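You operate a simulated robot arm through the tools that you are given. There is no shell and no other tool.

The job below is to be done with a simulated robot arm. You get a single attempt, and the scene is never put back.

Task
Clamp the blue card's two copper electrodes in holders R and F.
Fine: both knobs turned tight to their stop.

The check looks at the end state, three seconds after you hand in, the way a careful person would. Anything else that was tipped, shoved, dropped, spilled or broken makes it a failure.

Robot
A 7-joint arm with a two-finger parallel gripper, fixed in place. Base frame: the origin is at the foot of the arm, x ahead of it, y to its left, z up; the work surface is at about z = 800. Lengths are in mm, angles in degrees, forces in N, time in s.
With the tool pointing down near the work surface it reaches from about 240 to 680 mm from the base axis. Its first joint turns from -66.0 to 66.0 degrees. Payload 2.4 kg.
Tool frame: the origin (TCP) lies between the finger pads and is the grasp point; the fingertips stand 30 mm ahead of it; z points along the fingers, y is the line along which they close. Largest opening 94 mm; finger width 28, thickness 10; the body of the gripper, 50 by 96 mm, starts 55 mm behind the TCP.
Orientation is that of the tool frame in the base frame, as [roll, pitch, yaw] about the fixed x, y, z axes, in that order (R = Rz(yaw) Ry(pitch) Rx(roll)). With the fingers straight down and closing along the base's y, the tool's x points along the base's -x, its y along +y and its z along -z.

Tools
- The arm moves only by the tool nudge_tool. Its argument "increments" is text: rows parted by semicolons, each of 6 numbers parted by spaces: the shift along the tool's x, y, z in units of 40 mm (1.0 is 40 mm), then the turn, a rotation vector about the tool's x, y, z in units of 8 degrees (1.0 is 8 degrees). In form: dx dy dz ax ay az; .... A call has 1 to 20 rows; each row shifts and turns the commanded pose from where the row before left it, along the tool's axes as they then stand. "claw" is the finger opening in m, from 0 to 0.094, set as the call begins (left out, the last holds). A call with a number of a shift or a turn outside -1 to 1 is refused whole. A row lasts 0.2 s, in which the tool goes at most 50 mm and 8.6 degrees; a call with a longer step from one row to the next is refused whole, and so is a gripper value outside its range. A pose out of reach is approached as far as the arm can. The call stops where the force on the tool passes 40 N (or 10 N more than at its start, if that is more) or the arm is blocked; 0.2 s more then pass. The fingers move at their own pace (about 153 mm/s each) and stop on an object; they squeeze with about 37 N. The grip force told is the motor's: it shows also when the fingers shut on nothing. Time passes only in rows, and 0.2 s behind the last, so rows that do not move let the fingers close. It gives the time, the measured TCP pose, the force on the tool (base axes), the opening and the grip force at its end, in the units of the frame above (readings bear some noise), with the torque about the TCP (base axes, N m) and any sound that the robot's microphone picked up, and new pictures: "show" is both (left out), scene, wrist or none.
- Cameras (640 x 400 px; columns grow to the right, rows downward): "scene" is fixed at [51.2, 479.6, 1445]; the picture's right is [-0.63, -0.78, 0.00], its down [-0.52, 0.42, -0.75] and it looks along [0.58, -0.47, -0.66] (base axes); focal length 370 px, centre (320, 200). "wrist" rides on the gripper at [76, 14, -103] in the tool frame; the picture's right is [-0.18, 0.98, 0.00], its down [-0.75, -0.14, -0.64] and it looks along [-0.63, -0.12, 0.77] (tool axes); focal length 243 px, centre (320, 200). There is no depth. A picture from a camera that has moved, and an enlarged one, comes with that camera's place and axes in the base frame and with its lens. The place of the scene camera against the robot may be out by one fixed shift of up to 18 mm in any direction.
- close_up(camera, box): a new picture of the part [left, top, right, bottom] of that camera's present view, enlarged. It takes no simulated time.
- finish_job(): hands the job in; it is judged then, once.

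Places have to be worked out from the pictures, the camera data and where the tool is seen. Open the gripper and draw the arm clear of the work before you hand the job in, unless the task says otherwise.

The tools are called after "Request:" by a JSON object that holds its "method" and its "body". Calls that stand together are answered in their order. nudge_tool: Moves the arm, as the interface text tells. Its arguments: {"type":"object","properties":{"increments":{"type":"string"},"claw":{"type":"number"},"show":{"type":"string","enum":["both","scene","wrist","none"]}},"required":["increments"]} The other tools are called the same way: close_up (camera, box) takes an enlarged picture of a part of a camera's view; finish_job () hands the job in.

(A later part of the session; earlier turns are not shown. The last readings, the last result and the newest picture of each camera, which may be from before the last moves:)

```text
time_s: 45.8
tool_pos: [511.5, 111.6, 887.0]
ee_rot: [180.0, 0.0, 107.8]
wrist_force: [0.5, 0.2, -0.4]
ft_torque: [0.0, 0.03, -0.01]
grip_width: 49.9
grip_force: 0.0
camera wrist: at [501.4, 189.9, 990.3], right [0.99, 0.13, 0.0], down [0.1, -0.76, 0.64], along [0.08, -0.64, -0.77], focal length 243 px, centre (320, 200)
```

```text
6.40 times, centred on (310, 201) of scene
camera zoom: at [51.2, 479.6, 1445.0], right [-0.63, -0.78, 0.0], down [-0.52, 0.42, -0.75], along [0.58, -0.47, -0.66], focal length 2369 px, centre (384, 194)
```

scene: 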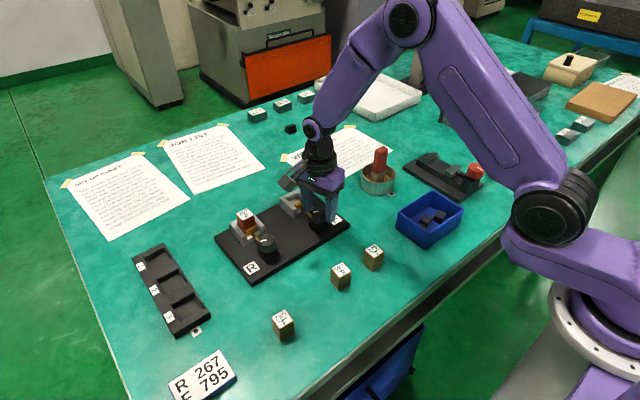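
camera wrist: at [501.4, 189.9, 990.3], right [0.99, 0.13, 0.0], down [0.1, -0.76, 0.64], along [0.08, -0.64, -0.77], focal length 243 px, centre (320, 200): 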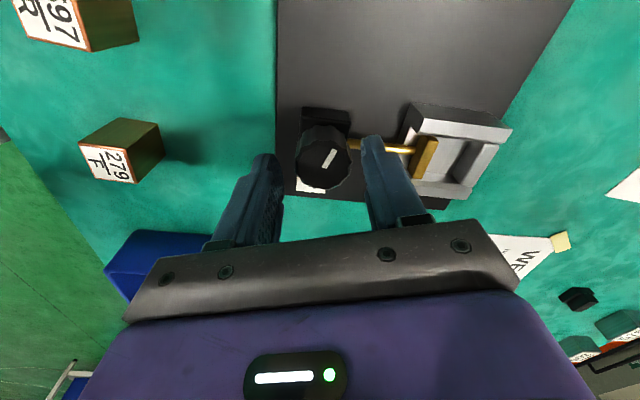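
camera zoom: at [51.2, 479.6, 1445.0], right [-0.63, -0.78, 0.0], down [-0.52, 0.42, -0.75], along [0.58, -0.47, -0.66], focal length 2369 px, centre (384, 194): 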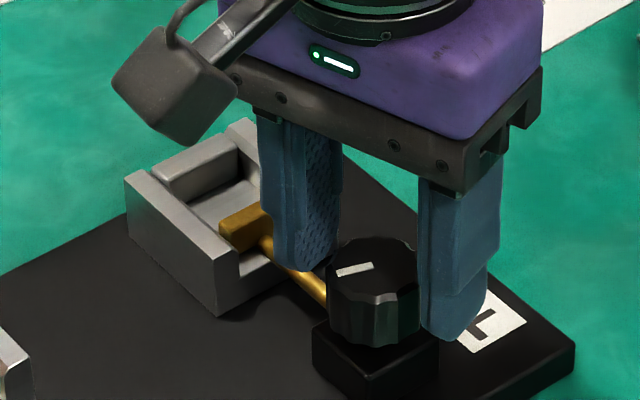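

This view shows F's brass, pocket and knob clearly; the knob is nearly centred between the fingers. I'll lower 9 mm and grip it, then read the force.

Request:
{"method": "nudge_tool", "body": {"increments": "0 0.015 0.12 0 0 0;0 0 0.12 0 0 0;0 0 0 0 0 0", "show": "none"}}

Request:
{"method": "nudge_tool", "body": {"increments": "0 0 0 0 0 0;0 0 0 0 0 0;0 0 0 0 0 0", "claw": 0.02, "show": "none"}}

Request:
{"method": "nudge_tool", "body": {"increments": "0 0 0 0 0 0.5;0 0 0 0 0 0.5;0 0 0 0 0 0", "show": "wrist"}}

Request:
{"method": "close_up", "body": {"camera": "wrist", "box": [240, 80, 520, 255]}}

```text
time_s: 46.6
tool_pos: [512.3, 111.7, 877.6]
ee_rot: [-180.0, 0.0, 108.0]
wrist_force: [-0.5, -0.6, -0.4]
ft_torque: [0.01, -0.02, 0.03]
grip_width: 49.8
grip_force: 0.0
```

```text
time_s: 47.4
tool_pos: [512.6, 112.1, 877.8]
ee_rot: [179.9, 0.0, 107.9]
wrist_force: [11.0, 2.5, -9.2]
ft_torque: [-0.07, 0.19, 0.0]
grip_width: 33.5
grip_force: 44.9
```

```text
time_s: 48.2
tool_pos: [512.5, 113.1, 877.3]
ee_rot: [179.9, 0.0, 99.9]
wrist_force: [10.9, 10.6, -9.6]
ft_torque: [0.24, -0.31, 0.33]
grip_width: 33.5
grip_force: 45.1
camera wrist: at [513.5, 192.1, 981.0], right [1.0, -0.01, 0.0], down [-0.01, -0.77, 0.64], along [-0.01, -0.64, -0.77], focal length 243 px, centre (320, 200)
```

wrist: 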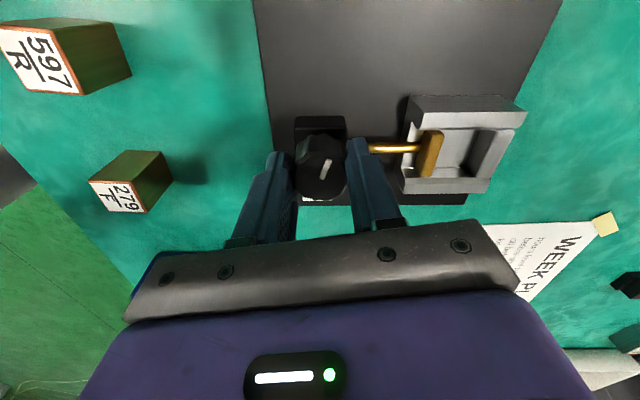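

```text
2.29 times, centred on (380, 168) of wrist
camera zoom: at [513.5, 192.1, 981.0], right [1.0, -0.01, 0.0], down [-0.01, -0.77, 0.64], along [-0.01, -0.64, -0.77], focal length 555 px, centre (183, 274)
```

zoom: 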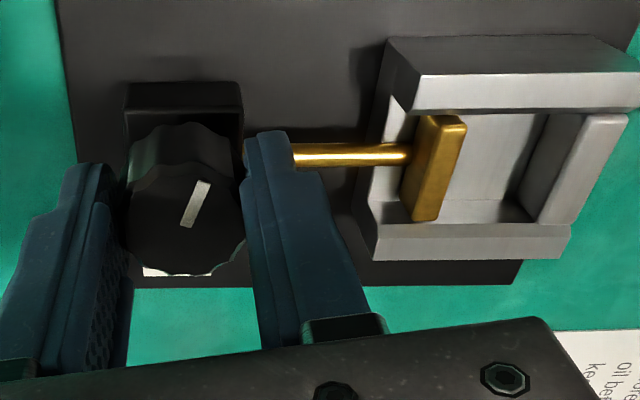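

Even with no block, torque builds within 8° clockwise, so clockwise is the open stop. I'll turn F counter‑clockwise 48° and watch its brass.

Request:
{"method": "nudge_tool", "body": {"increments": "0 0 0 0 0 -1;0 0 0 0 0 -1;0 0 0 0 0 -1;0 0 0 0 0 -1;0 0 0 0 0 -1;0 0 0 0 0 0", "show": "wrist"}}

Request:
{"method": "close_up", "body": {"camera": "wrist", "box": [240, 80, 520, 255]}}

Request:
{"method": "close_up", "body": {"camera": "scene", "box": [260, 170, 360, 232]}}

```text
time_s: 49.6
tool_pos: [512.2, 113.0, 878.5]
ee_rot: [-180.0, 0.1, 140.3]
wrist_force: [5.0, 22.6, -11.3]
ft_torque: [0.37, -0.16, 0.04]
grip_width: 33.2
grip_force: 45.5
camera wrist: at [462.7, 173.9, 981.0], right [0.77, 0.64, 0.0], down [0.49, -0.59, 0.64], along [0.41, -0.49, -0.77], focal length 243 px, centre (320, 200)
```

wrist: 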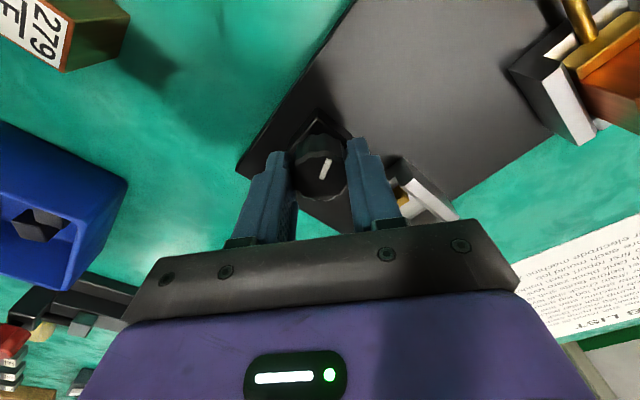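

```text
2.29 times, centred on (380, 168) of wrist
camera zoom: at [462.7, 173.9, 981.0], right [0.77, 0.64, 0.0], down [0.49, -0.59, 0.64], along [0.41, -0.49, -0.77], focal length 555 px, centre (183, 274)
```

zoom: 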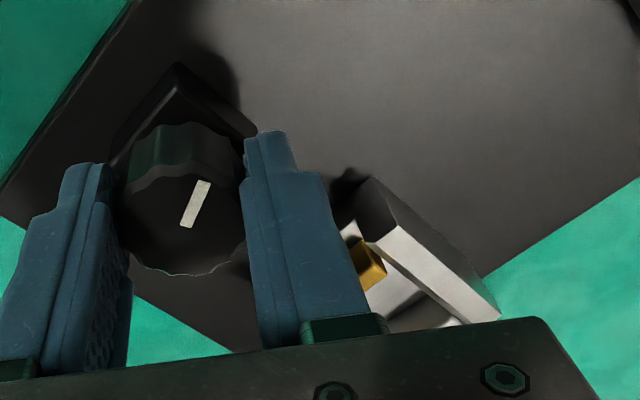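

```text
6.40 times, centred on (310, 201) of scene
camera zoom: at [51.5, 480.1, 1444.7], right [-0.63, -0.78, 0.0], down [-0.52, 0.42, -0.75], along [0.58, -0.47, -0.66], focal length 2369 px, centre (384, 194)
```

zoom: 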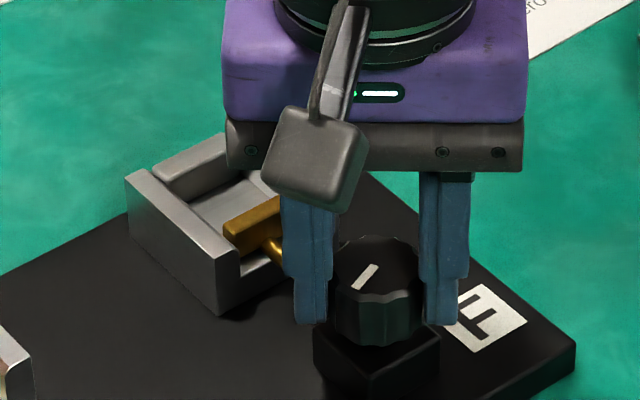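

Counter‑clockwise retracts F's brass (~2 mm over 40°), so clockwise closes it, and both knobs share the same CW end stop (~66.5°). R is therefore already at its stop. I'll re‑grip F centred and open it further for easy insertion.

Request:
{"method": "nudge_tool", "body": {"increments": "0 0 0 0 0 0;0 0.04 0 0 0 0;0 0 0 0 0 0", "claw": 0.046, "show": "none"}}

Request:
{"method": "nudge_tool", "body": {"increments": "0 0 0 0 0 0;0 0 0 0 0 0;0 0 0 0 0 0", "claw": 0.02, "show": "none"}}

Request:
{"method": "nudge_tool", "body": {"increments": "0 0 0 0 0 -1;0 0 0 0 0 -1;0 0 0 0 0 -1;0 0 0 0 0 -1;0 0 0 0 0 -1;0 0 0 0 0 0", "show": "wrist"}}

Request:
{"method": "close_up", "body": {"camera": "wrist", "box": [220, 90, 420, 215]}}

Request:
{"method": "close_up", "body": {"camera": "scene", "box": [260, 170, 360, 232]}}

```text
time_s: 50.4
tool_pos: [512.4, 112.7, 878.1]
ee_rot: [-180.0, 0.0, 139.9]
wrist_force: [0.0, 0.2, 0.3]
ft_torque: [-0.01, -0.01, 0.0]
grip_width: 46.0
grip_force: 0.1
```

```text
time_s: 51.2
tool_pos: [513.2, 111.8, 876.7]
ee_rot: [-179.9, -0.1, 139.9]
wrist_force: [-5.2, -6.0, 2.5]
ft_torque: [-0.05, 0.12, -0.01]
grip_width: 33.7
grip_force: 44.7
```

```text
time_s: 52.6
tool_pos: [513.2, 112.0, 878.4]
ee_rot: [180.0, -0.1, -179.9]
wrist_force: [-2.8, -10.0, 3.0]
ft_torque: [-0.16, 0.22, 0.01]
grip_width: 33.7
grip_force: 44.5
camera wrist: at [437.0, 127.5, 981.2], right [0.18, 0.98, 0.0], down [0.75, -0.14, 0.64], along [0.63, -0.12, -0.77], focal length 243 px, centre (320, 200)
```

wrist: 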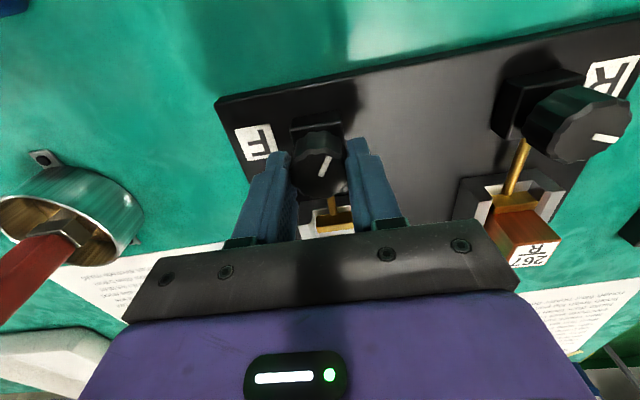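

```text
3.20 times, centred on (320, 152) of wrist
camera zoom: at [437.0, 127.5, 981.2], right [0.18, 0.98, 0.0], down [0.75, -0.14, 0.64], along [0.63, -0.12, -0.77], focal length 776 px, centre (320, 352)
```

zoom: 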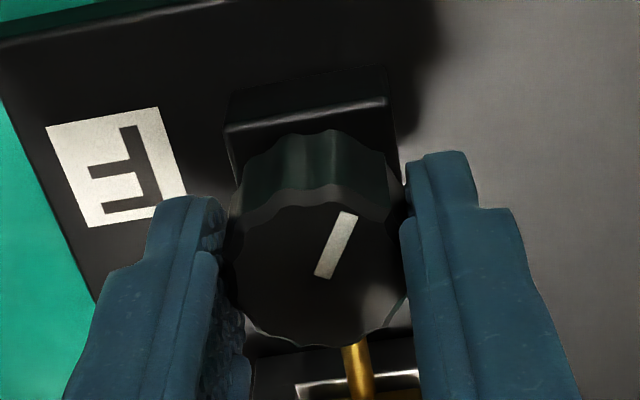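

```text
6.40 times, centred on (310, 201) of scene
camera zoom: at [51.1, 479.3, 1445.1], right [-0.63, -0.78, 0.0], down [-0.52, 0.42, -0.75], along [0.58, -0.47, -0.66], focal length 2369 px, centre (384, 194)
```

zoom: 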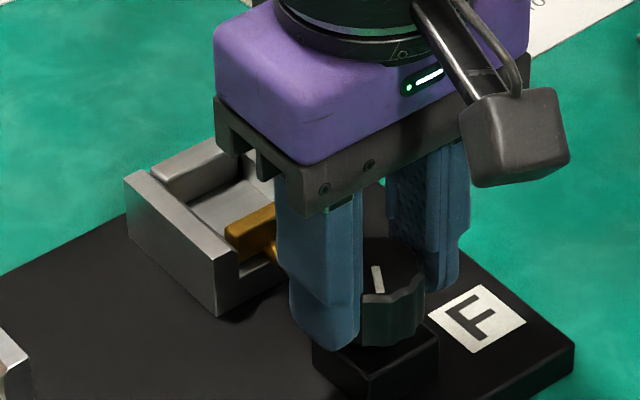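

F is now opened by ~3.3 mm. I'll release, rise, and travel to view block 795 (expected near (358,317)).

Request:
{"method": "nudge_tool", "body": {"increments": "0 0 0 0 0 0;0 0 0 0 0 0;0 0 -0.5 0 0 0;0 0 -0.8 0 0 0;0 0 -0.9 0 0 0;0.706 0.672 0 0 0 0;0.706 0.672 0 0 0 0;0.706 0.672 0 0 0 0;0.706 0.672 0 0 0 0;0.706 0.672 0 0 0 0;0.706 0.672 0 0 0 0;0.706 0.672 0 0 0 0;0.706 0.672 0 0 0 0;0 0 0 0 0 0", "claw": 0.055}}

Request:
{"method": "close_up", "body": {"camera": "wrist", "box": [220, 80, 420, 205]}}

Request:
{"method": "close_up", "body": {"camera": "scene", "box": [200, 180, 360, 280]}}

```text
time_s: 55.6
tool_pos: [287.8, 330.6, 968.7]
ee_rot: [180.0, 0.1, -180.0]
wrist_force: [-0.3, 0.0, 0.0]
ft_torque: [-0.01, 0.02, -0.02]
grip_width: 55.0
grip_force: 0.0
camera wrist: at [211.4, 345.2, 1070.6], right [0.18, 0.98, 0.0], down [0.75, -0.14, 0.64], along [0.63, -0.12, -0.77], focal length 243 px, centre (320, 200)
```

scene: 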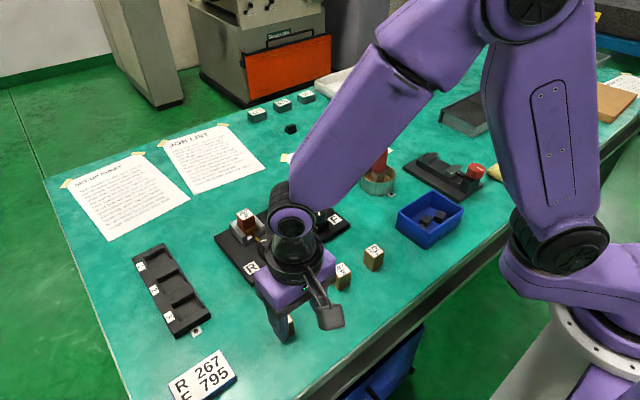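
wrist: 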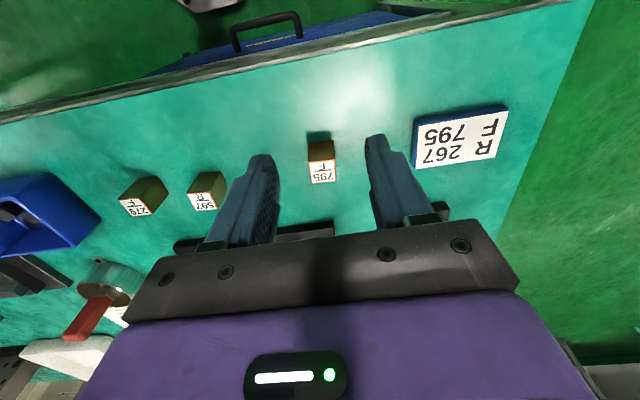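

```text
3.20 times, centred on (320, 142) of wrist
camera zoom: at [211.4, 345.2, 1070.6], right [0.18, 0.98, 0.0], down [0.75, -0.14, 0.64], along [0.63, -0.12, -0.77], focal length 776 px, centre (320, 384)
```

zoom: 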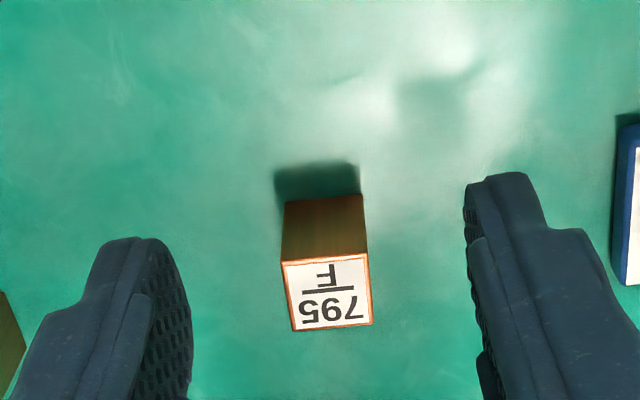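

```text
4.00 times, centred on (280, 230) of scene
camera zoom: at [51.2, 479.6, 1445.0], right [-0.63, -0.78, 0.0], down [-0.52, 0.42, -0.75], along [0.58, -0.47, -0.66], focal length 1481 px, centre (480, 80)
```

zoom: 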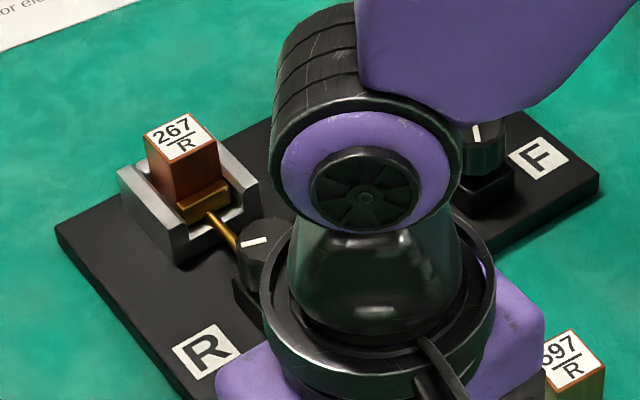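

Block 795 is at about (360,319) and turned roughly 4° clockwise. I'll go above it, match that angle and check again.

Request:
{"method": "nudge_tool", "body": {"increments": "-0.606 -0.095 0.53 0 0 0;-0.606 -0.095 0.53 0 0 0;-0.606 -0.095 0.53 0 0 0;0 0 0 0 0 0.5;0 0 0 0 0 0", "show": "wrist"}}

Request:
{"method": "close_up", "body": {"camera": "wrist", "box": [200, 60, 440, 210]}}

```text
time_s: 56.8
tool_pos: [360.7, 317.7, 903.2]
ee_rot: [-179.9, 0.2, 175.9]
wrist_force: [0.2, -0.6, 0.1]
ft_torque: [-0.02, 0.0, -0.04]
grip_width: 55.1
grip_force: 0.0
camera wrist: at [285.6, 338.8, 1006.3], right [0.25, 0.97, 0.0], down [0.74, -0.19, 0.64], along [0.62, -0.16, -0.77], focal length 243 px, centre (320, 200)
```

wrist: 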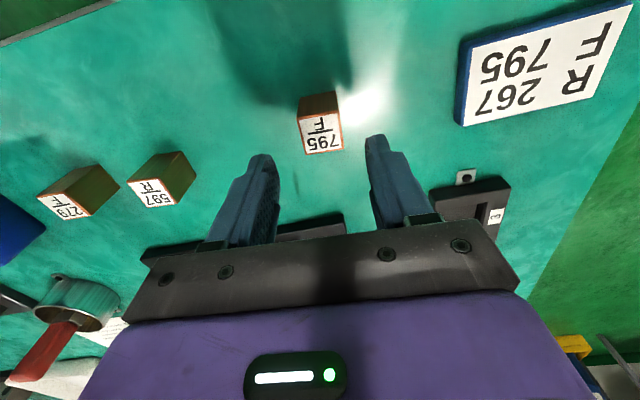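

```text
2.67 times, centred on (320, 135) of wrist
camera zoom: at [285.6, 338.8, 1006.3], right [0.25, 0.97, 0.0], down [0.74, -0.19, 0.64], along [0.62, -0.16, -0.77], focal length 647 px, centre (320, 373)
```

zoom: 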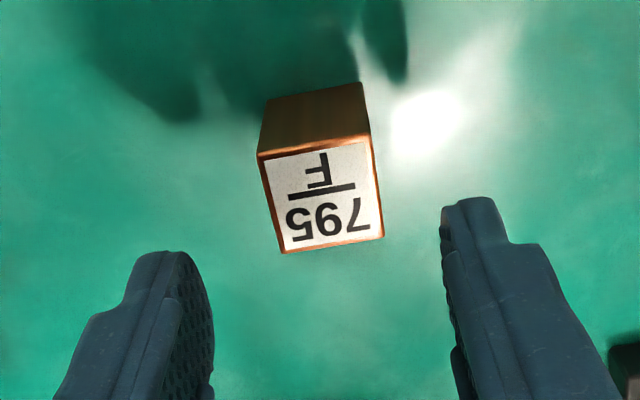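

The tool is aligned with the block. I'll shift −2 mm in x, +1.5 mm in y, descend 48 mm and grip.

Request:
{"method": "nudge_tool", "body": {"increments": "0.05 0.036 0 0 0 0;0 0 0.4 0 0 0;0 0 0.4 0 0 0;0 0 0.4 0 0 0;0 0 0 0 0 0", "show": "wrist"}}

Request:
{"method": "close_up", "body": {"camera": "wrist", "box": [200, 60, 440, 210]}}

```text
time_s: 58.0
tool_pos: [358.5, 319.0, 854.0]
ee_rot: [-180.0, 0.0, 176.0]
wrist_force: [-0.4, -0.1, 0.2]
ft_torque: [0.0, -0.01, -0.02]
grip_width: 55.2
grip_force: 0.0
camera wrist: at [283.2, 338.9, 957.0], right [0.25, 0.97, 0.0], down [0.74, -0.19, 0.64], along [0.62, -0.16, -0.77], focal length 243 px, centre (320, 200)
```

wrist: 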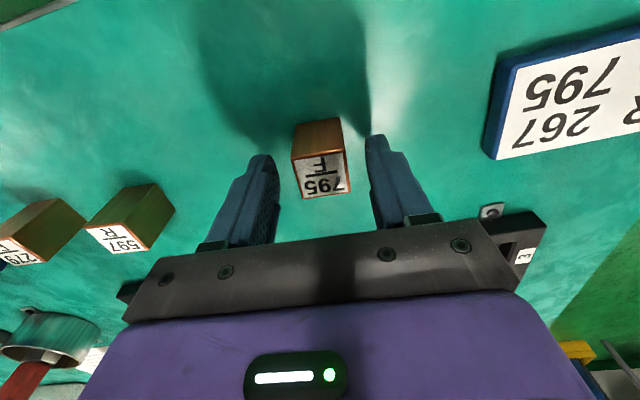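

```text
2.67 times, centred on (320, 135) of wrist
camera zoom: at [283.2, 338.9, 957.0], right [0.25, 0.97, 0.0], down [0.74, -0.19, 0.64], along [0.62, -0.16, -0.77], focal length 647 px, centre (320, 373)
```

zoom: 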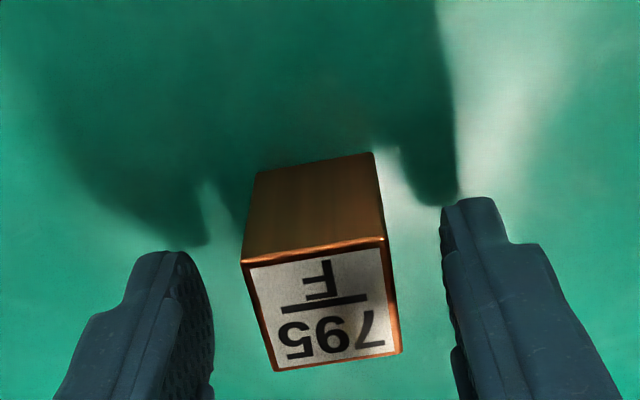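

Block 795 is between the fingers and aligned; closing now.

Request:
{"method": "nudge_tool", "body": {"increments": "0 0 0 0 0 0;0 0 0 0 0 0;0 0 0 0 0 0", "claw": 0.02, "show": "wrist"}}

Request:
{"method": "close_up", "body": {"camera": "wrist", "box": [200, 60, 440, 210]}}

```text
time_s: 58.8
tool_pos: [358.8, 317.8, 853.2]
ee_rot: [180.0, 0.0, 176.0]
wrist_force: [1.2, 2.4, 0.5]
ft_torque: [0.08, -0.06, 0.02]
grip_width: 29.6
grip_force: 37.3
camera wrist: at [283.3, 339.0, 957.2], right [0.25, 0.97, 0.0], down [0.74, -0.19, 0.64], along [0.62, -0.16, -0.77], focal length 243 px, centre (320, 200)
```

wrist: 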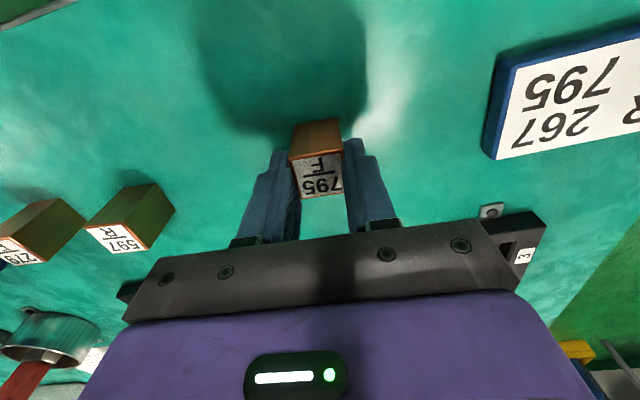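

```text
2.67 times, centred on (320, 135) of wrist
camera zoom: at [283.3, 339.0, 957.2], right [0.25, 0.97, 0.0], down [0.74, -0.19, 0.64], along [0.62, -0.16, -0.77], focal length 647 px, centre (320, 373)
```

zoom: 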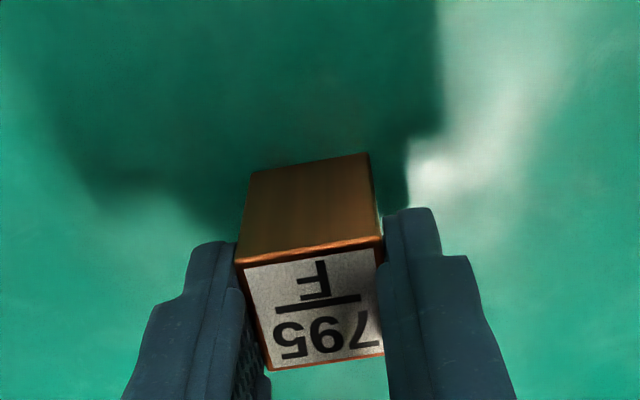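

Gripped 795 (29.6 mm). I'll lift, square the tool back, and carry it over to F, targeting (601.3,111.5) above the pocket.

Request:
{"method": "nudge_tool", "body": {"increments": "0 0 -0.5 0 0 0;0 0 -0.8 0 0 0;0 0 -0.85 0 0 -0.5;-0.758 -0.645 0 0 0 0;-0.758 -0.645 0 0 0 0;-0.758 -0.645 0 0 0 0;-0.758 -0.645 0 0 0 0;-0.758 -0.645 0 0 0 0;-0.758 -0.645 0 0 0 0;-0.758 -0.645 0 0 0 0;-0.758 -0.645 0 0 0 0;0 0 0 0 0 0"}}

Request:
{"method": "close_up", "body": {"camera": "wrist", "box": [220, 80, 420, 205]}}

Request:
{"method": "close_up", "body": {"camera": "scene", "box": [260, 170, 360, 232]}}

```text
time_s: 61.4
tool_pos: [602.3, 109.9, 940.6]
ee_rot: [-180.0, 0.0, 179.9]
wrist_force: [0.5, -0.6, -4.0]
ft_torque: [0.01, 0.01, -0.02]
grip_width: 29.8
grip_force: 37.4
camera wrist: at [526.6, 125.7, 1043.4], right [0.18, 0.98, 0.0], down [0.75, -0.14, 0.64], along [0.63, -0.12, -0.77], focal length 243 px, centre (320, 200)
```

scene: 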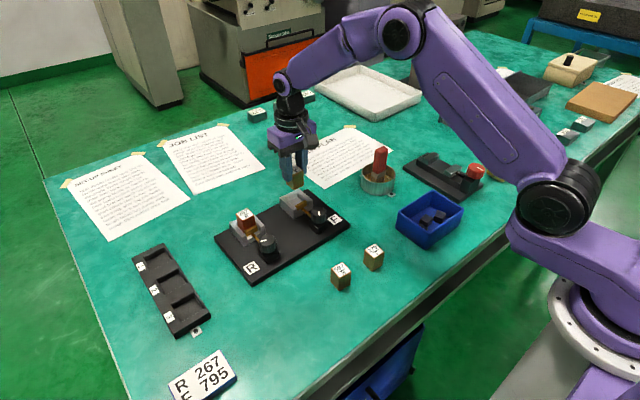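
wrist: 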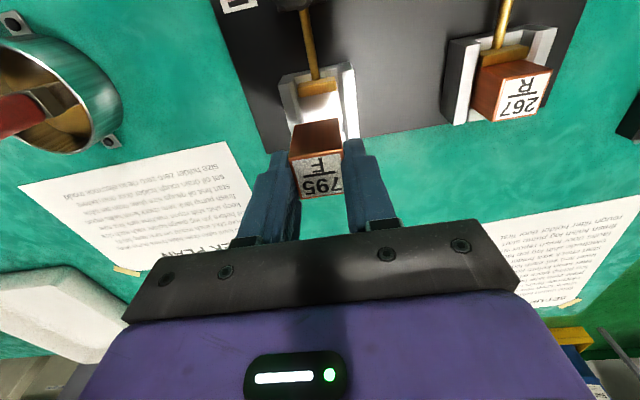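

```text
3.20 times, centred on (320, 142) of wrist
camera zoom: at [526.6, 125.7, 1043.4], right [0.18, 0.98, 0.0], down [0.75, -0.14, 0.64], along [0.63, -0.12, -0.77], focal length 776 px, centre (320, 384)
```

zoom: 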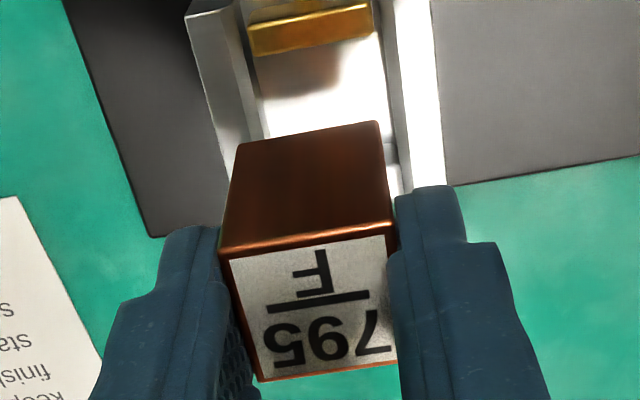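

```text
6.40 times, centred on (310, 201) of scene
camera zoom: at [51.3, 479.5, 1445.0], right [-0.63, -0.78, 0.0], down [-0.52, 0.42, -0.75], along [0.58, -0.47, -0.66], focal length 2369 px, centre (384, 194)
```

zoom: 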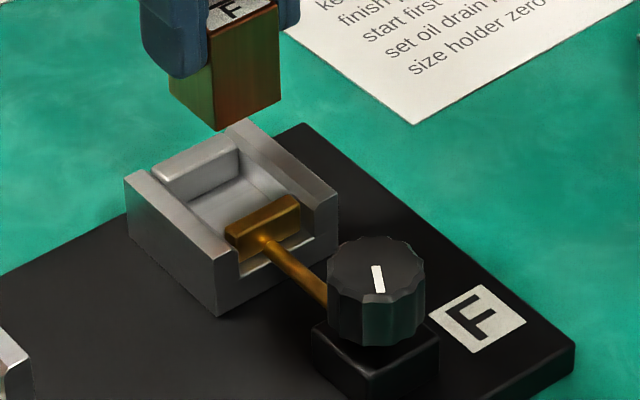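

F's brass is retracted to ≈583.8; the block is about 2.5 mm too far in +x and 1.9 mm low in y. I'll correct both and go down to just above the walls.

Request:
{"method": "nudge_tool", "body": {"increments": "0.0625 0.047 0 0 0 0;0 0 0.48 0 0 0;0 0 0.48 0 0 0;0 0 0 0 0 0"}}

Request:
{"method": "close_up", "body": {"camera": "wrist", "box": [220, 80, 420, 205]}}

Request:
{"method": "close_up", "body": {"camera": "scene", "box": [260, 170, 360, 232]}}

```text
time_s: 62.4
tool_pos: [598.7, 114.4, 902.1]
ee_rot: [-180.0, 0.0, -180.0]
wrist_force: [0.3, 0.6, -4.3]
ft_torque: [0.0, 0.02, 0.03]
grip_width: 29.6
grip_force: 36.9
camera wrist: at [523.4, 130.1, 1005.2], right [0.18, 0.98, 0.0], down [0.75, -0.14, 0.64], along [0.63, -0.12, -0.77], focal length 243 px, centre (320, 200)
```

scene: 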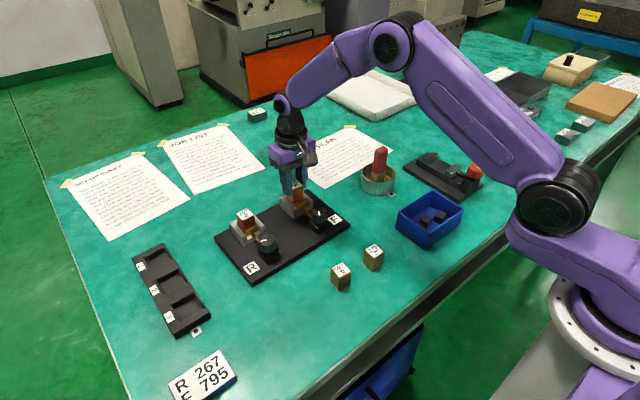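
wrist: 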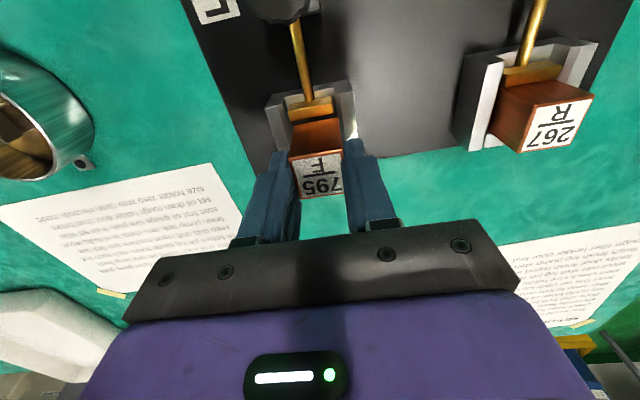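

```text
3.20 times, centred on (320, 142) of wrist
camera zoom: at [523.4, 130.1, 1005.2], right [0.18, 0.98, 0.0], down [0.75, -0.14, 0.64], along [0.63, -0.12, -0.77], focal length 776 px, centre (320, 384)
```

zoom: 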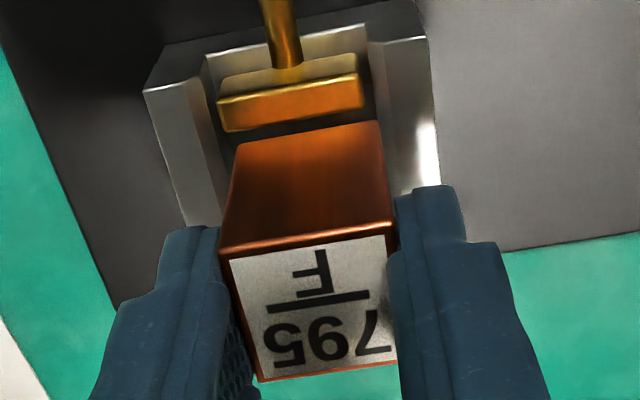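

```text
6.40 times, centred on (310, 201) of scene
camera zoom: at [51.3, 479.6, 1445.0], right [-0.63, -0.78, 0.0], down [-0.52, 0.42, -0.75], along [0.58, -0.47, -0.66], focal length 2369 px, centre (384, 194)
```

zoom: 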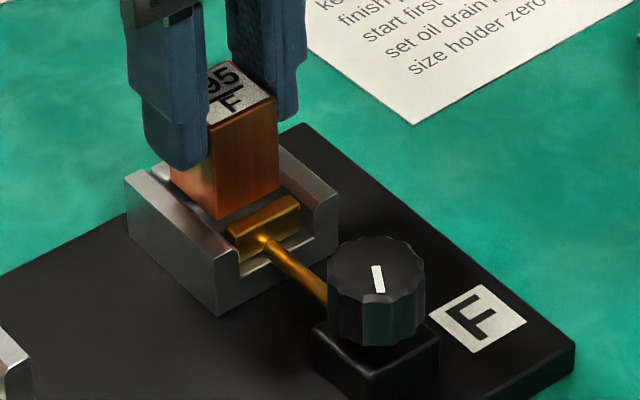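

Now settled, the block sits about 3.3 mm too far in +y, with a good 2 mm gap to the brass. I'll correct y and let it settle before descending.

Request:
{"method": "nudge_tool", "body": {"increments": "-0.015 -0.082 0 0 0 0;0 0 0 0 0 0;0 0 0 0 0 0", "show": "wrist"}}

Request:
{"method": "close_up", "body": {"camera": "wrist", "box": [220, 80, 420, 205]}}

Request:
{"method": "close_up", "body": {"camera": "scene", "box": [270, 175, 350, 225]}}

```text
time_s: 63.2
tool_pos: [599.3, 109.8, 901.1]
ee_rot: [-179.9, -0.1, 179.9]
wrist_force: [1.0, 0.3, -4.8]
ft_torque: [0.0, 0.03, -0.02]
grip_width: 29.8
grip_force: 37.2
camera wrist: at [523.8, 126.2, 1005.0], right [0.18, 0.98, 0.0], down [0.75, -0.14, 0.64], along [0.63, -0.12, -0.77], focal length 243 px, centre (320, 200)
```

wrist: 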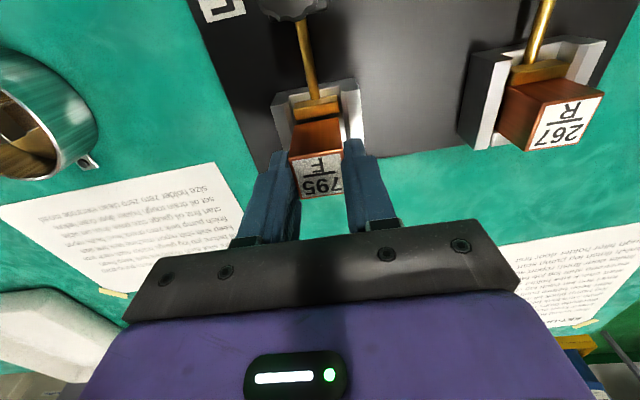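

```text
3.20 times, centred on (320, 142) of wrist
camera zoom: at [523.8, 126.2, 1005.0], right [0.18, 0.98, 0.0], down [0.75, -0.14, 0.64], along [0.63, -0.12, -0.77], focal length 776 px, centre (320, 384)
```

zoom: 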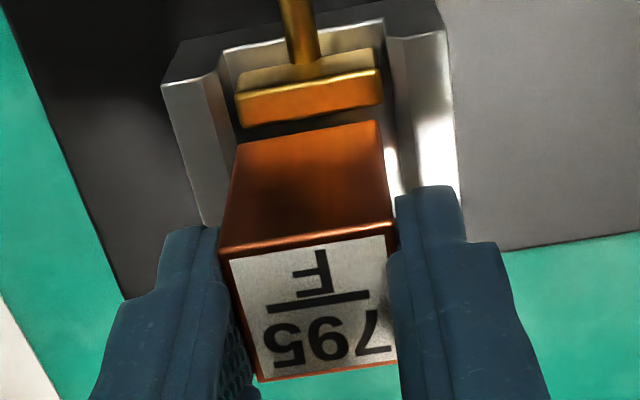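

```text
8.00 times, centred on (310, 200) of scene
camera zoom: at [51.3, 479.6, 1445.0], right [-0.63, -0.78, 0.0], down [-0.52, 0.42, -0.75], along [0.58, -0.47, -0.66], focal length 2961 px, centre (400, 200)
```

zoom: 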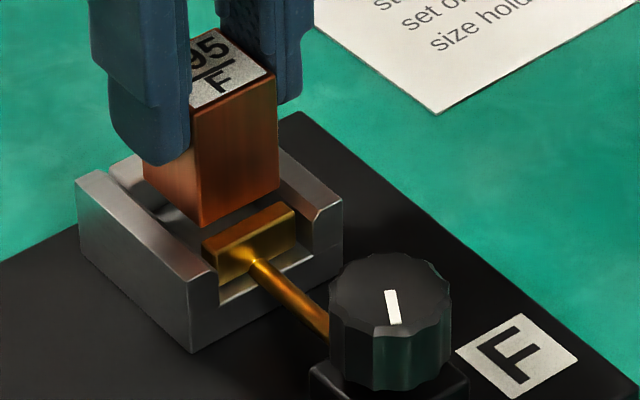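

Alignment is good within about 1 mm; I'll nudge +0.7 mm in y and descend slowly in small steps toward the floor.

Request:
{"method": "nudge_tool", "body": {"increments": "0 0.018 0 0 0 0;0 0 0.06 0 0 0;0 0 0.06 0 0 0;0 0 0.06 0 0 0;0 0 0 0 0 0", "show": "none"}}

Request:
{"method": "nudge_tool", "body": {"increments": "0 0 0.05 0 0 0;0 0 0.05 0 0 0;0 0 0 0 0 0", "show": "wrist"}}

Request:
{"method": "close_up", "body": {"camera": "wrist", "box": [220, 80, 420, 205]}}

Request:
{"method": "close_up", "body": {"camera": "scene", "box": [270, 175, 350, 225]}}

```text
time_s: 64.4
tool_pos: [598.4, 110.6, 893.2]
ee_rot: [-180.0, 0.0, -180.0]
wrist_force: [0.9, -0.1, -2.6]
ft_torque: [0.02, -0.06, -0.01]
grip_width: 29.5
grip_force: 37.0
```

```text
time_s: 65.2
tool_pos: [598.6, 110.3, 890.3]
ee_rot: [-180.0, 0.0, -179.9]
wrist_force: [0.3, -0.4, -3.7]
ft_torque: [0.0, -0.02, 0.05]
grip_width: 29.5
grip_force: 37.2
camera wrist: at [522.8, 126.4, 993.9], right [0.18, 0.98, 0.0], down [0.75, -0.14, 0.64], along [0.63, -0.12, -0.77], focal length 243 px, centre (320, 200)
```

wrist: 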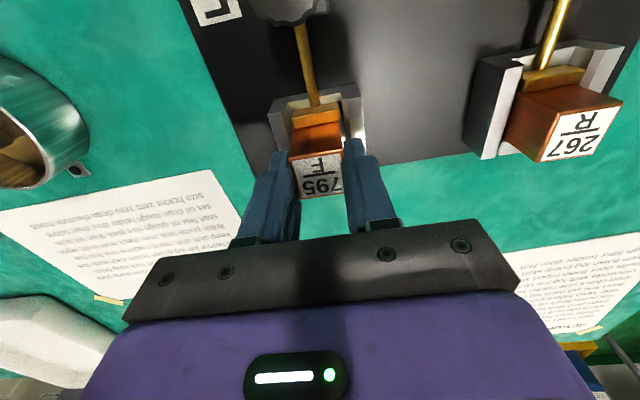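

```text
3.20 times, centred on (320, 142) of wrist
camera zoom: at [522.8, 126.4, 993.9], right [0.18, 0.98, 0.0], down [0.75, -0.14, 0.64], along [0.63, -0.12, -0.77], focal length 776 px, centre (320, 384)
```

zoom: 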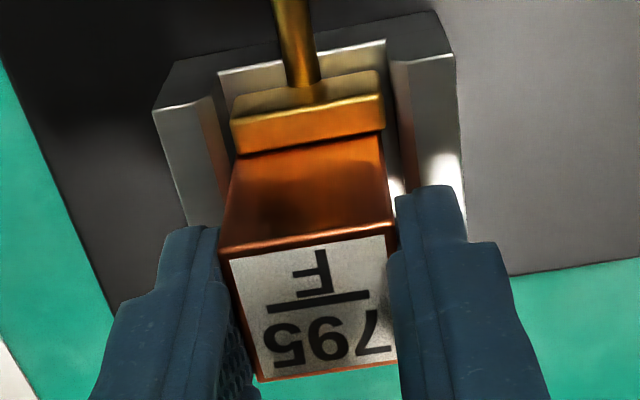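

```text
8.00 times, centred on (310, 200) of scene
camera zoom: at [51.3, 479.6, 1445.0], right [-0.63, -0.78, 0.0], down [-0.52, 0.42, -0.75], along [0.58, -0.47, -0.66], focal length 2961 px, centre (400, 200)
```

zoom: 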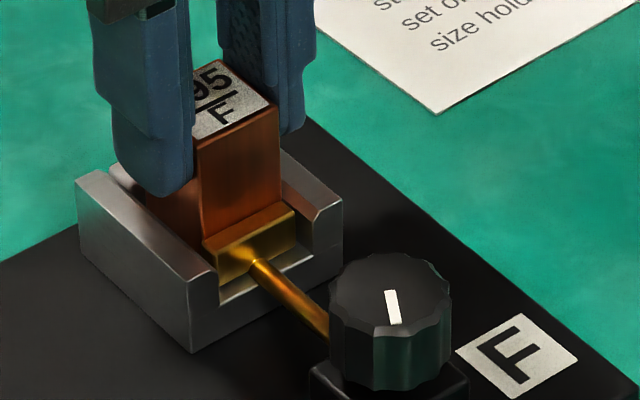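

The block is free inside the pocket. I'll continue down until floor contact.

Request:
{"method": "nudge_tool", "body": {"increments": "0 0 0.05 0 0 0;0 0 0.05 0 0 0;0 0 0.03 0 0 0;0 0 0 0 0 0", "show": "none"}}

Request:
{"method": "nudge_tool", "body": {"increments": "0 0 0.03 0 0 0;0 0 0.02 0 0 0;0 0 0 0 0 0", "show": "none"}}

```text
time_s: 66.2
tool_pos: [599.6, 112.0, 884.9]
ee_rot: [179.9, 0.0, -180.0]
wrist_force: [0.4, 0.3, -3.1]
ft_torque: [0.01, 0.01, -0.02]
grip_width: 29.4
grip_force: 37.4
```

```text
time_s: 67.0
tool_pos: [598.6, 109.9, 885.1]
ee_rot: [-180.0, 0.0, 180.0]
wrist_force: [-3.3, -1.5, 5.7]
ft_torque: [-0.04, 0.04, -0.06]
grip_width: 29.6
grip_force: 36.4
```

Floor contact is felt at the expected height. I'll release, rise, and look.

Request:
{"method": "nudge_tool", "body": {"increments": "0 0 0 0 0 0;0 0 0 0 0 0;0 0 -0.25 0 0 0;0 0 -0.75 0 0 0;0 0 -0.75 0 0 0;0.5 0 -0.25 0 0 0;0.9 0 0 0 0 0;0.35 0 0 0 0 0;0 0 0 0 0 0;0 0 0 0 0 0", "claw": 0.05}}

Request:
{"method": "close_up", "body": {"camera": "wrist", "box": [220, 80, 420, 205]}}

Request:
{"method": "close_up", "body": {"camera": "scene", "box": [270, 175, 350, 225]}}

```text
time_s: 69.2
tool_pos: [528.5, 112.9, 963.9]
ee_rot: [-180.0, 0.0, -179.9]
wrist_force: [-0.4, -0.3, -0.1]
ft_torque: [-0.02, 0.04, -0.01]
grip_width: 50.3
grip_force: 0.1
camera wrist: at [451.9, 128.3, 1067.5], right [0.18, 0.98, 0.0], down [0.75, -0.14, 0.64], along [0.63, -0.12, -0.77], focal length 243 px, centre (320, 200)
```

scene: 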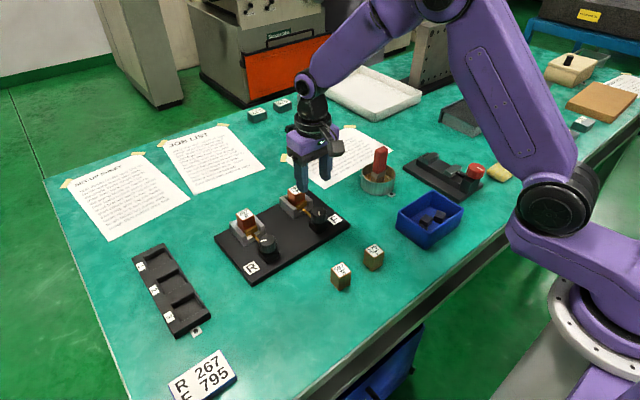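
wrist: 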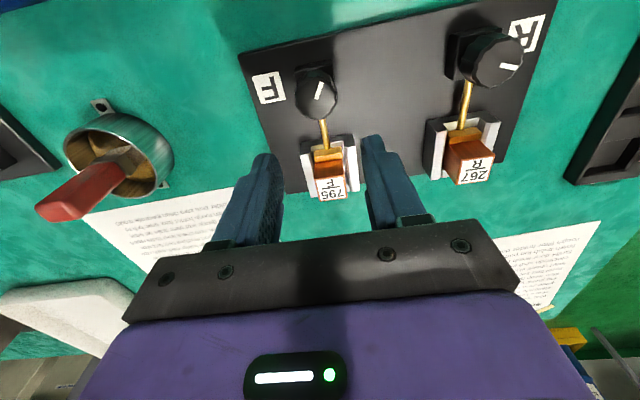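

```text
3.20 times, centred on (320, 142) of wrist
camera zoom: at [451.9, 128.3, 1067.5], right [0.18, 0.98, 0.0], down [0.75, -0.14, 0.64], along [0.63, -0.12, -0.77], focal length 776 px, centre (320, 384)
```

zoom: 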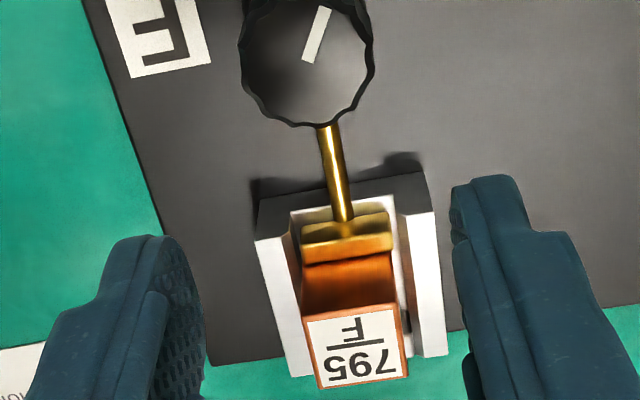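

```text
8.00 times, centred on (310, 200) of scene
camera zoom: at [51.2, 479.6, 1445.0], right [-0.63, -0.78, 0.0], down [-0.52, 0.42, -0.75], along [0.58, -0.47, -0.66], focal length 2961 px, centre (400, 200)
```

zoom: 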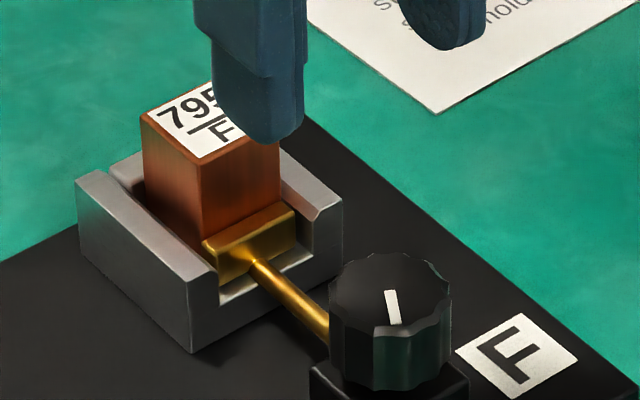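

Block 795 sits square in F. Now tighten: centre on knob F (≈(513.3,111.3)) with the tool pre‑turned 40° counter‑clockwise, and descend around the knob.

Request:
{"method": "nudge_tool", "body": {"increments": "0.38 -0.04 0.5 0 0 0;0 0 0.3 0 0 -1;0 0 0.3 0 0 -1;0 0 0.3 0 0 -1;0 0 0.3 0 0 -1;0 0 0.2 0 0 -1;0 0 0 0 0 0", "show": "wrist"}}

Request:
{"method": "close_up", "body": {"camera": "wrist", "box": [220, 90, 420, 215]}}

```text
time_s: 70.8
tool_pos: [512.3, 109.4, 888.3]
ee_rot: [179.9, 0.0, -139.9]
wrist_force: [0.3, 0.0, 0.1]
ft_torque: [0.01, -0.01, 0.0]
grip_width: 50.0
grip_force: 0.0
camera wrist: at [445.6, 72.6, 991.5], right [-0.49, 0.87, 0.0], down [0.67, 0.38, 0.64], along [0.56, 0.32, -0.77], focal length 243 px, centre (320, 200)
```

wrist: 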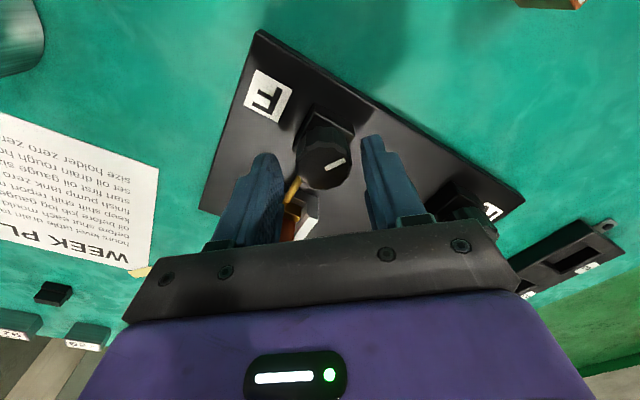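

```text
3.20 times, centred on (320, 152) of wrist
camera zoom: at [445.6, 72.6, 991.5], right [-0.49, 0.87, 0.0], down [0.67, 0.38, 0.64], along [0.56, 0.32, -0.77], focal length 776 px, centre (320, 352)
```

zoom: 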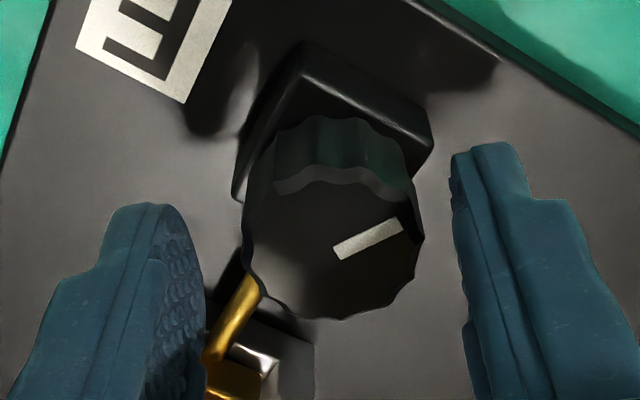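

Pointer reads ~145°, knob slightly off in +y. I'll shift ~2.2 mm in +y, lower 10 mm, grip, and check the force.

Request:
{"method": "nudge_tool", "body": {"increments": "-0.035 0.042 0 0 0 0;0 0 0.13 0 0 0;0 0 0.13 0 0 0;0 0 0 0 0 0", "show": "none"}}

Request:
{"method": "nudge_tool", "body": {"increments": "0 0 0 0 0 0;0 0 0 0 0 0;0 0 0 0 0 0", "claw": 0.02, "show": "none"}}

Request:
{"method": "nudge_tool", "body": {"increments": "0 0 0 0 0 1;0 0 0 0 0 1;0 0 0 0 0 1;0 0 0 0 0 0", "show": "none"}}

```text
time_s: 71.8
tool_pos: [514.0, 110.7, 877.0]
ee_rot: [180.0, 0.0, -140.0]
wrist_force: [0.6, 0.1, 0.3]
ft_torque: [0.02, 0.03, 0.0]
grip_width: 50.0
grip_force: 0.0
```

```text
time_s: 72.6
tool_pos: [513.6, 113.1, 876.8]
ee_rot: [179.9, 0.0, -140.1]
wrist_force: [-5.8, 6.8, -0.5]
ft_torque: [-0.15, -0.16, 0.03]
grip_width: 33.5
grip_force: 44.9
```

```text
time_s: 73.6
tool_pos: [513.8, 111.9, 876.7]
ee_rot: [180.0, -0.1, -164.2]
wrist_force: [-8.4, 7.7, -7.3]
ft_torque: [-0.08, 0.09, -0.05]
grip_width: 33.5
grip_force: 45.7
```

Turning smoothly with negligible torque. I'll continue clockwise another 24°, then in smaller steps.

Request:
{"method": "nudge_tool", "body": {"increments": "0 0.02 0 0 0 1;0 0 0 0 0 1;0 0 0 0 0 1;0 0 0 0 0 0", "show": "wrist"}}

Request:
{"method": "close_up", "body": {"camera": "wrist", "box": [220, 90, 420, 215]}}

Request:
{"method": "close_up", "body": {"camera": "scene", "box": [270, 175, 350, 225]}}

```text
time_s: 74.6
tool_pos: [513.1, 111.6, 875.3]
ee_rot: [180.0, 0.0, 171.8]
wrist_force: [-5.4, 1.2, -6.0]
ft_torque: [0.52, 0.75, 0.02]
grip_width: 33.8
grip_force: 45.1
camera wrist: at [440.3, 138.2, 980.0], right [0.32, 0.95, 0.0], down [0.73, -0.25, 0.64], along [0.61, -0.21, -0.77], focal length 243 px, centre (320, 200)
```

wrist: 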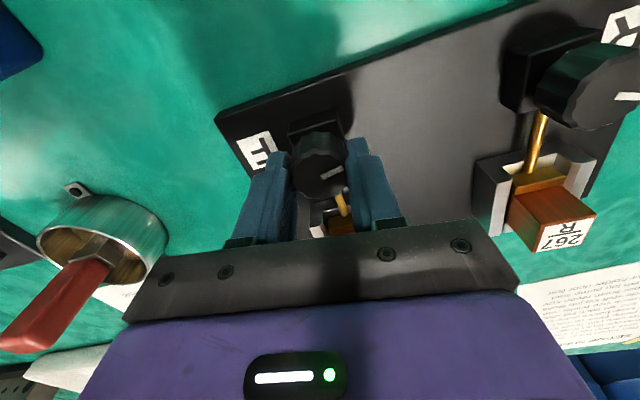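

```text
3.20 times, centred on (320, 152) of wrist
camera zoom: at [440.3, 138.2, 980.0], right [0.32, 0.95, 0.0], down [0.73, -0.25, 0.64], along [0.61, -0.21, -0.77], focal length 776 px, centre (320, 352)
```

zoom: 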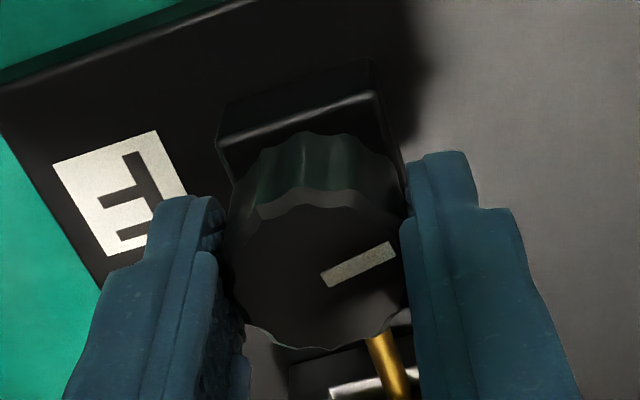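

```text
8.00 times, centred on (310, 200) of scene
camera zoom: at [51.2, 479.5, 1445.0], right [-0.63, -0.78, 0.0], down [-0.52, 0.42, -0.75], along [0.58, -0.47, -0.66], focal length 2961 px, centre (400, 200)
```

zoom: 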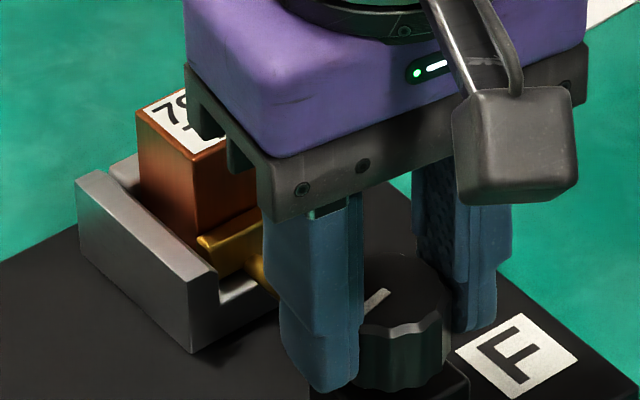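

The brass is pushing block 795 back against the wall; pointer ~99°. Continuing clockwise with torque checks.

Request:
{"method": "nudge_tool", "body": {"increments": "0 0 0 0 0 1;0 0 0 0 0 1;0 0 0 0 0 0", "show": "none"}}

Request:
{"method": "nudge_tool", "body": {"increments": "0 0 0 0 0 0.5;0 0 0 0 0 0.5;0 0 0 0 0 0", "show": "none"}}

Request:
{"method": "nudge_tool", "body": {"increments": "0 0 0 0 0 0.5;0 0 0 0 0 0.5;0 0 0 0 0 0", "show": "wrist"}}

Request:
{"method": "close_up", "body": {"camera": "wrist", "box": [220, 90, 420, 215]}}

```text
time_s: 75.4
tool_pos: [513.2, 111.9, 877.1]
ee_rot: [179.9, 0.0, 155.9]
wrist_force: [-4.4, -4.4, -5.4]
ft_torque: [0.45, 0.24, 0.01]
grip_width: 33.8
grip_force: 44.6
```

```text
time_s: 76.2
tool_pos: [513.3, 111.1, 876.7]
ee_rot: [180.0, -0.1, 147.8]
wrist_force: [-7.7, -11.0, -2.9]
ft_torque: [-0.24, -0.59, 0.03]
grip_width: 33.5
grip_force: 44.9
```

```text
time_s: 77.0
tool_pos: [513.3, 111.5, 876.6]
ee_rot: [-179.9, -0.2, 139.9]
wrist_force: [-11.1, -13.4, -0.5]
ft_torque: [-0.19, -0.13, 0.47]
grip_width: 33.6
grip_force: 44.8
camera wrist: at [464.6, 173.0, 980.1], right [0.77, 0.63, 0.0], down [0.49, -0.59, 0.64], along [0.41, -0.5, -0.77], focal length 243 px, centre (320, 200)
```

wrist: 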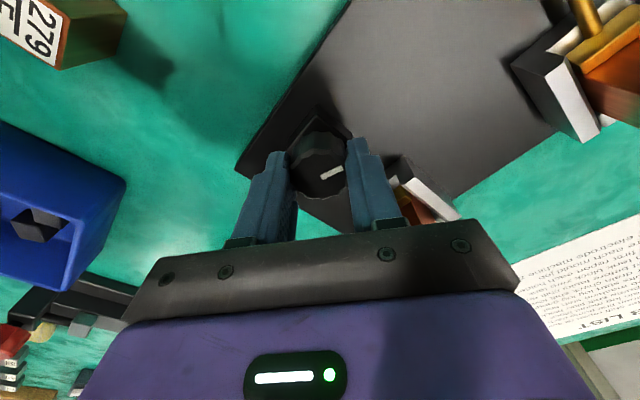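

```text
3.20 times, centred on (320, 152) of wrist
camera zoom: at [464.6, 173.0, 980.1], right [0.77, 0.63, 0.0], down [0.49, -0.59, 0.64], along [0.41, -0.5, -0.77], focal length 776 px, centre (320, 352)
```

zoom: 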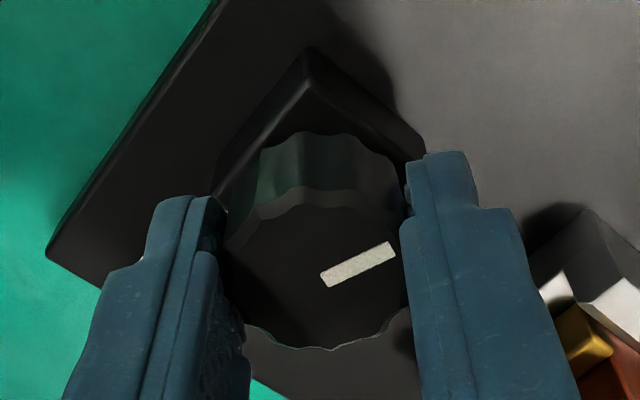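

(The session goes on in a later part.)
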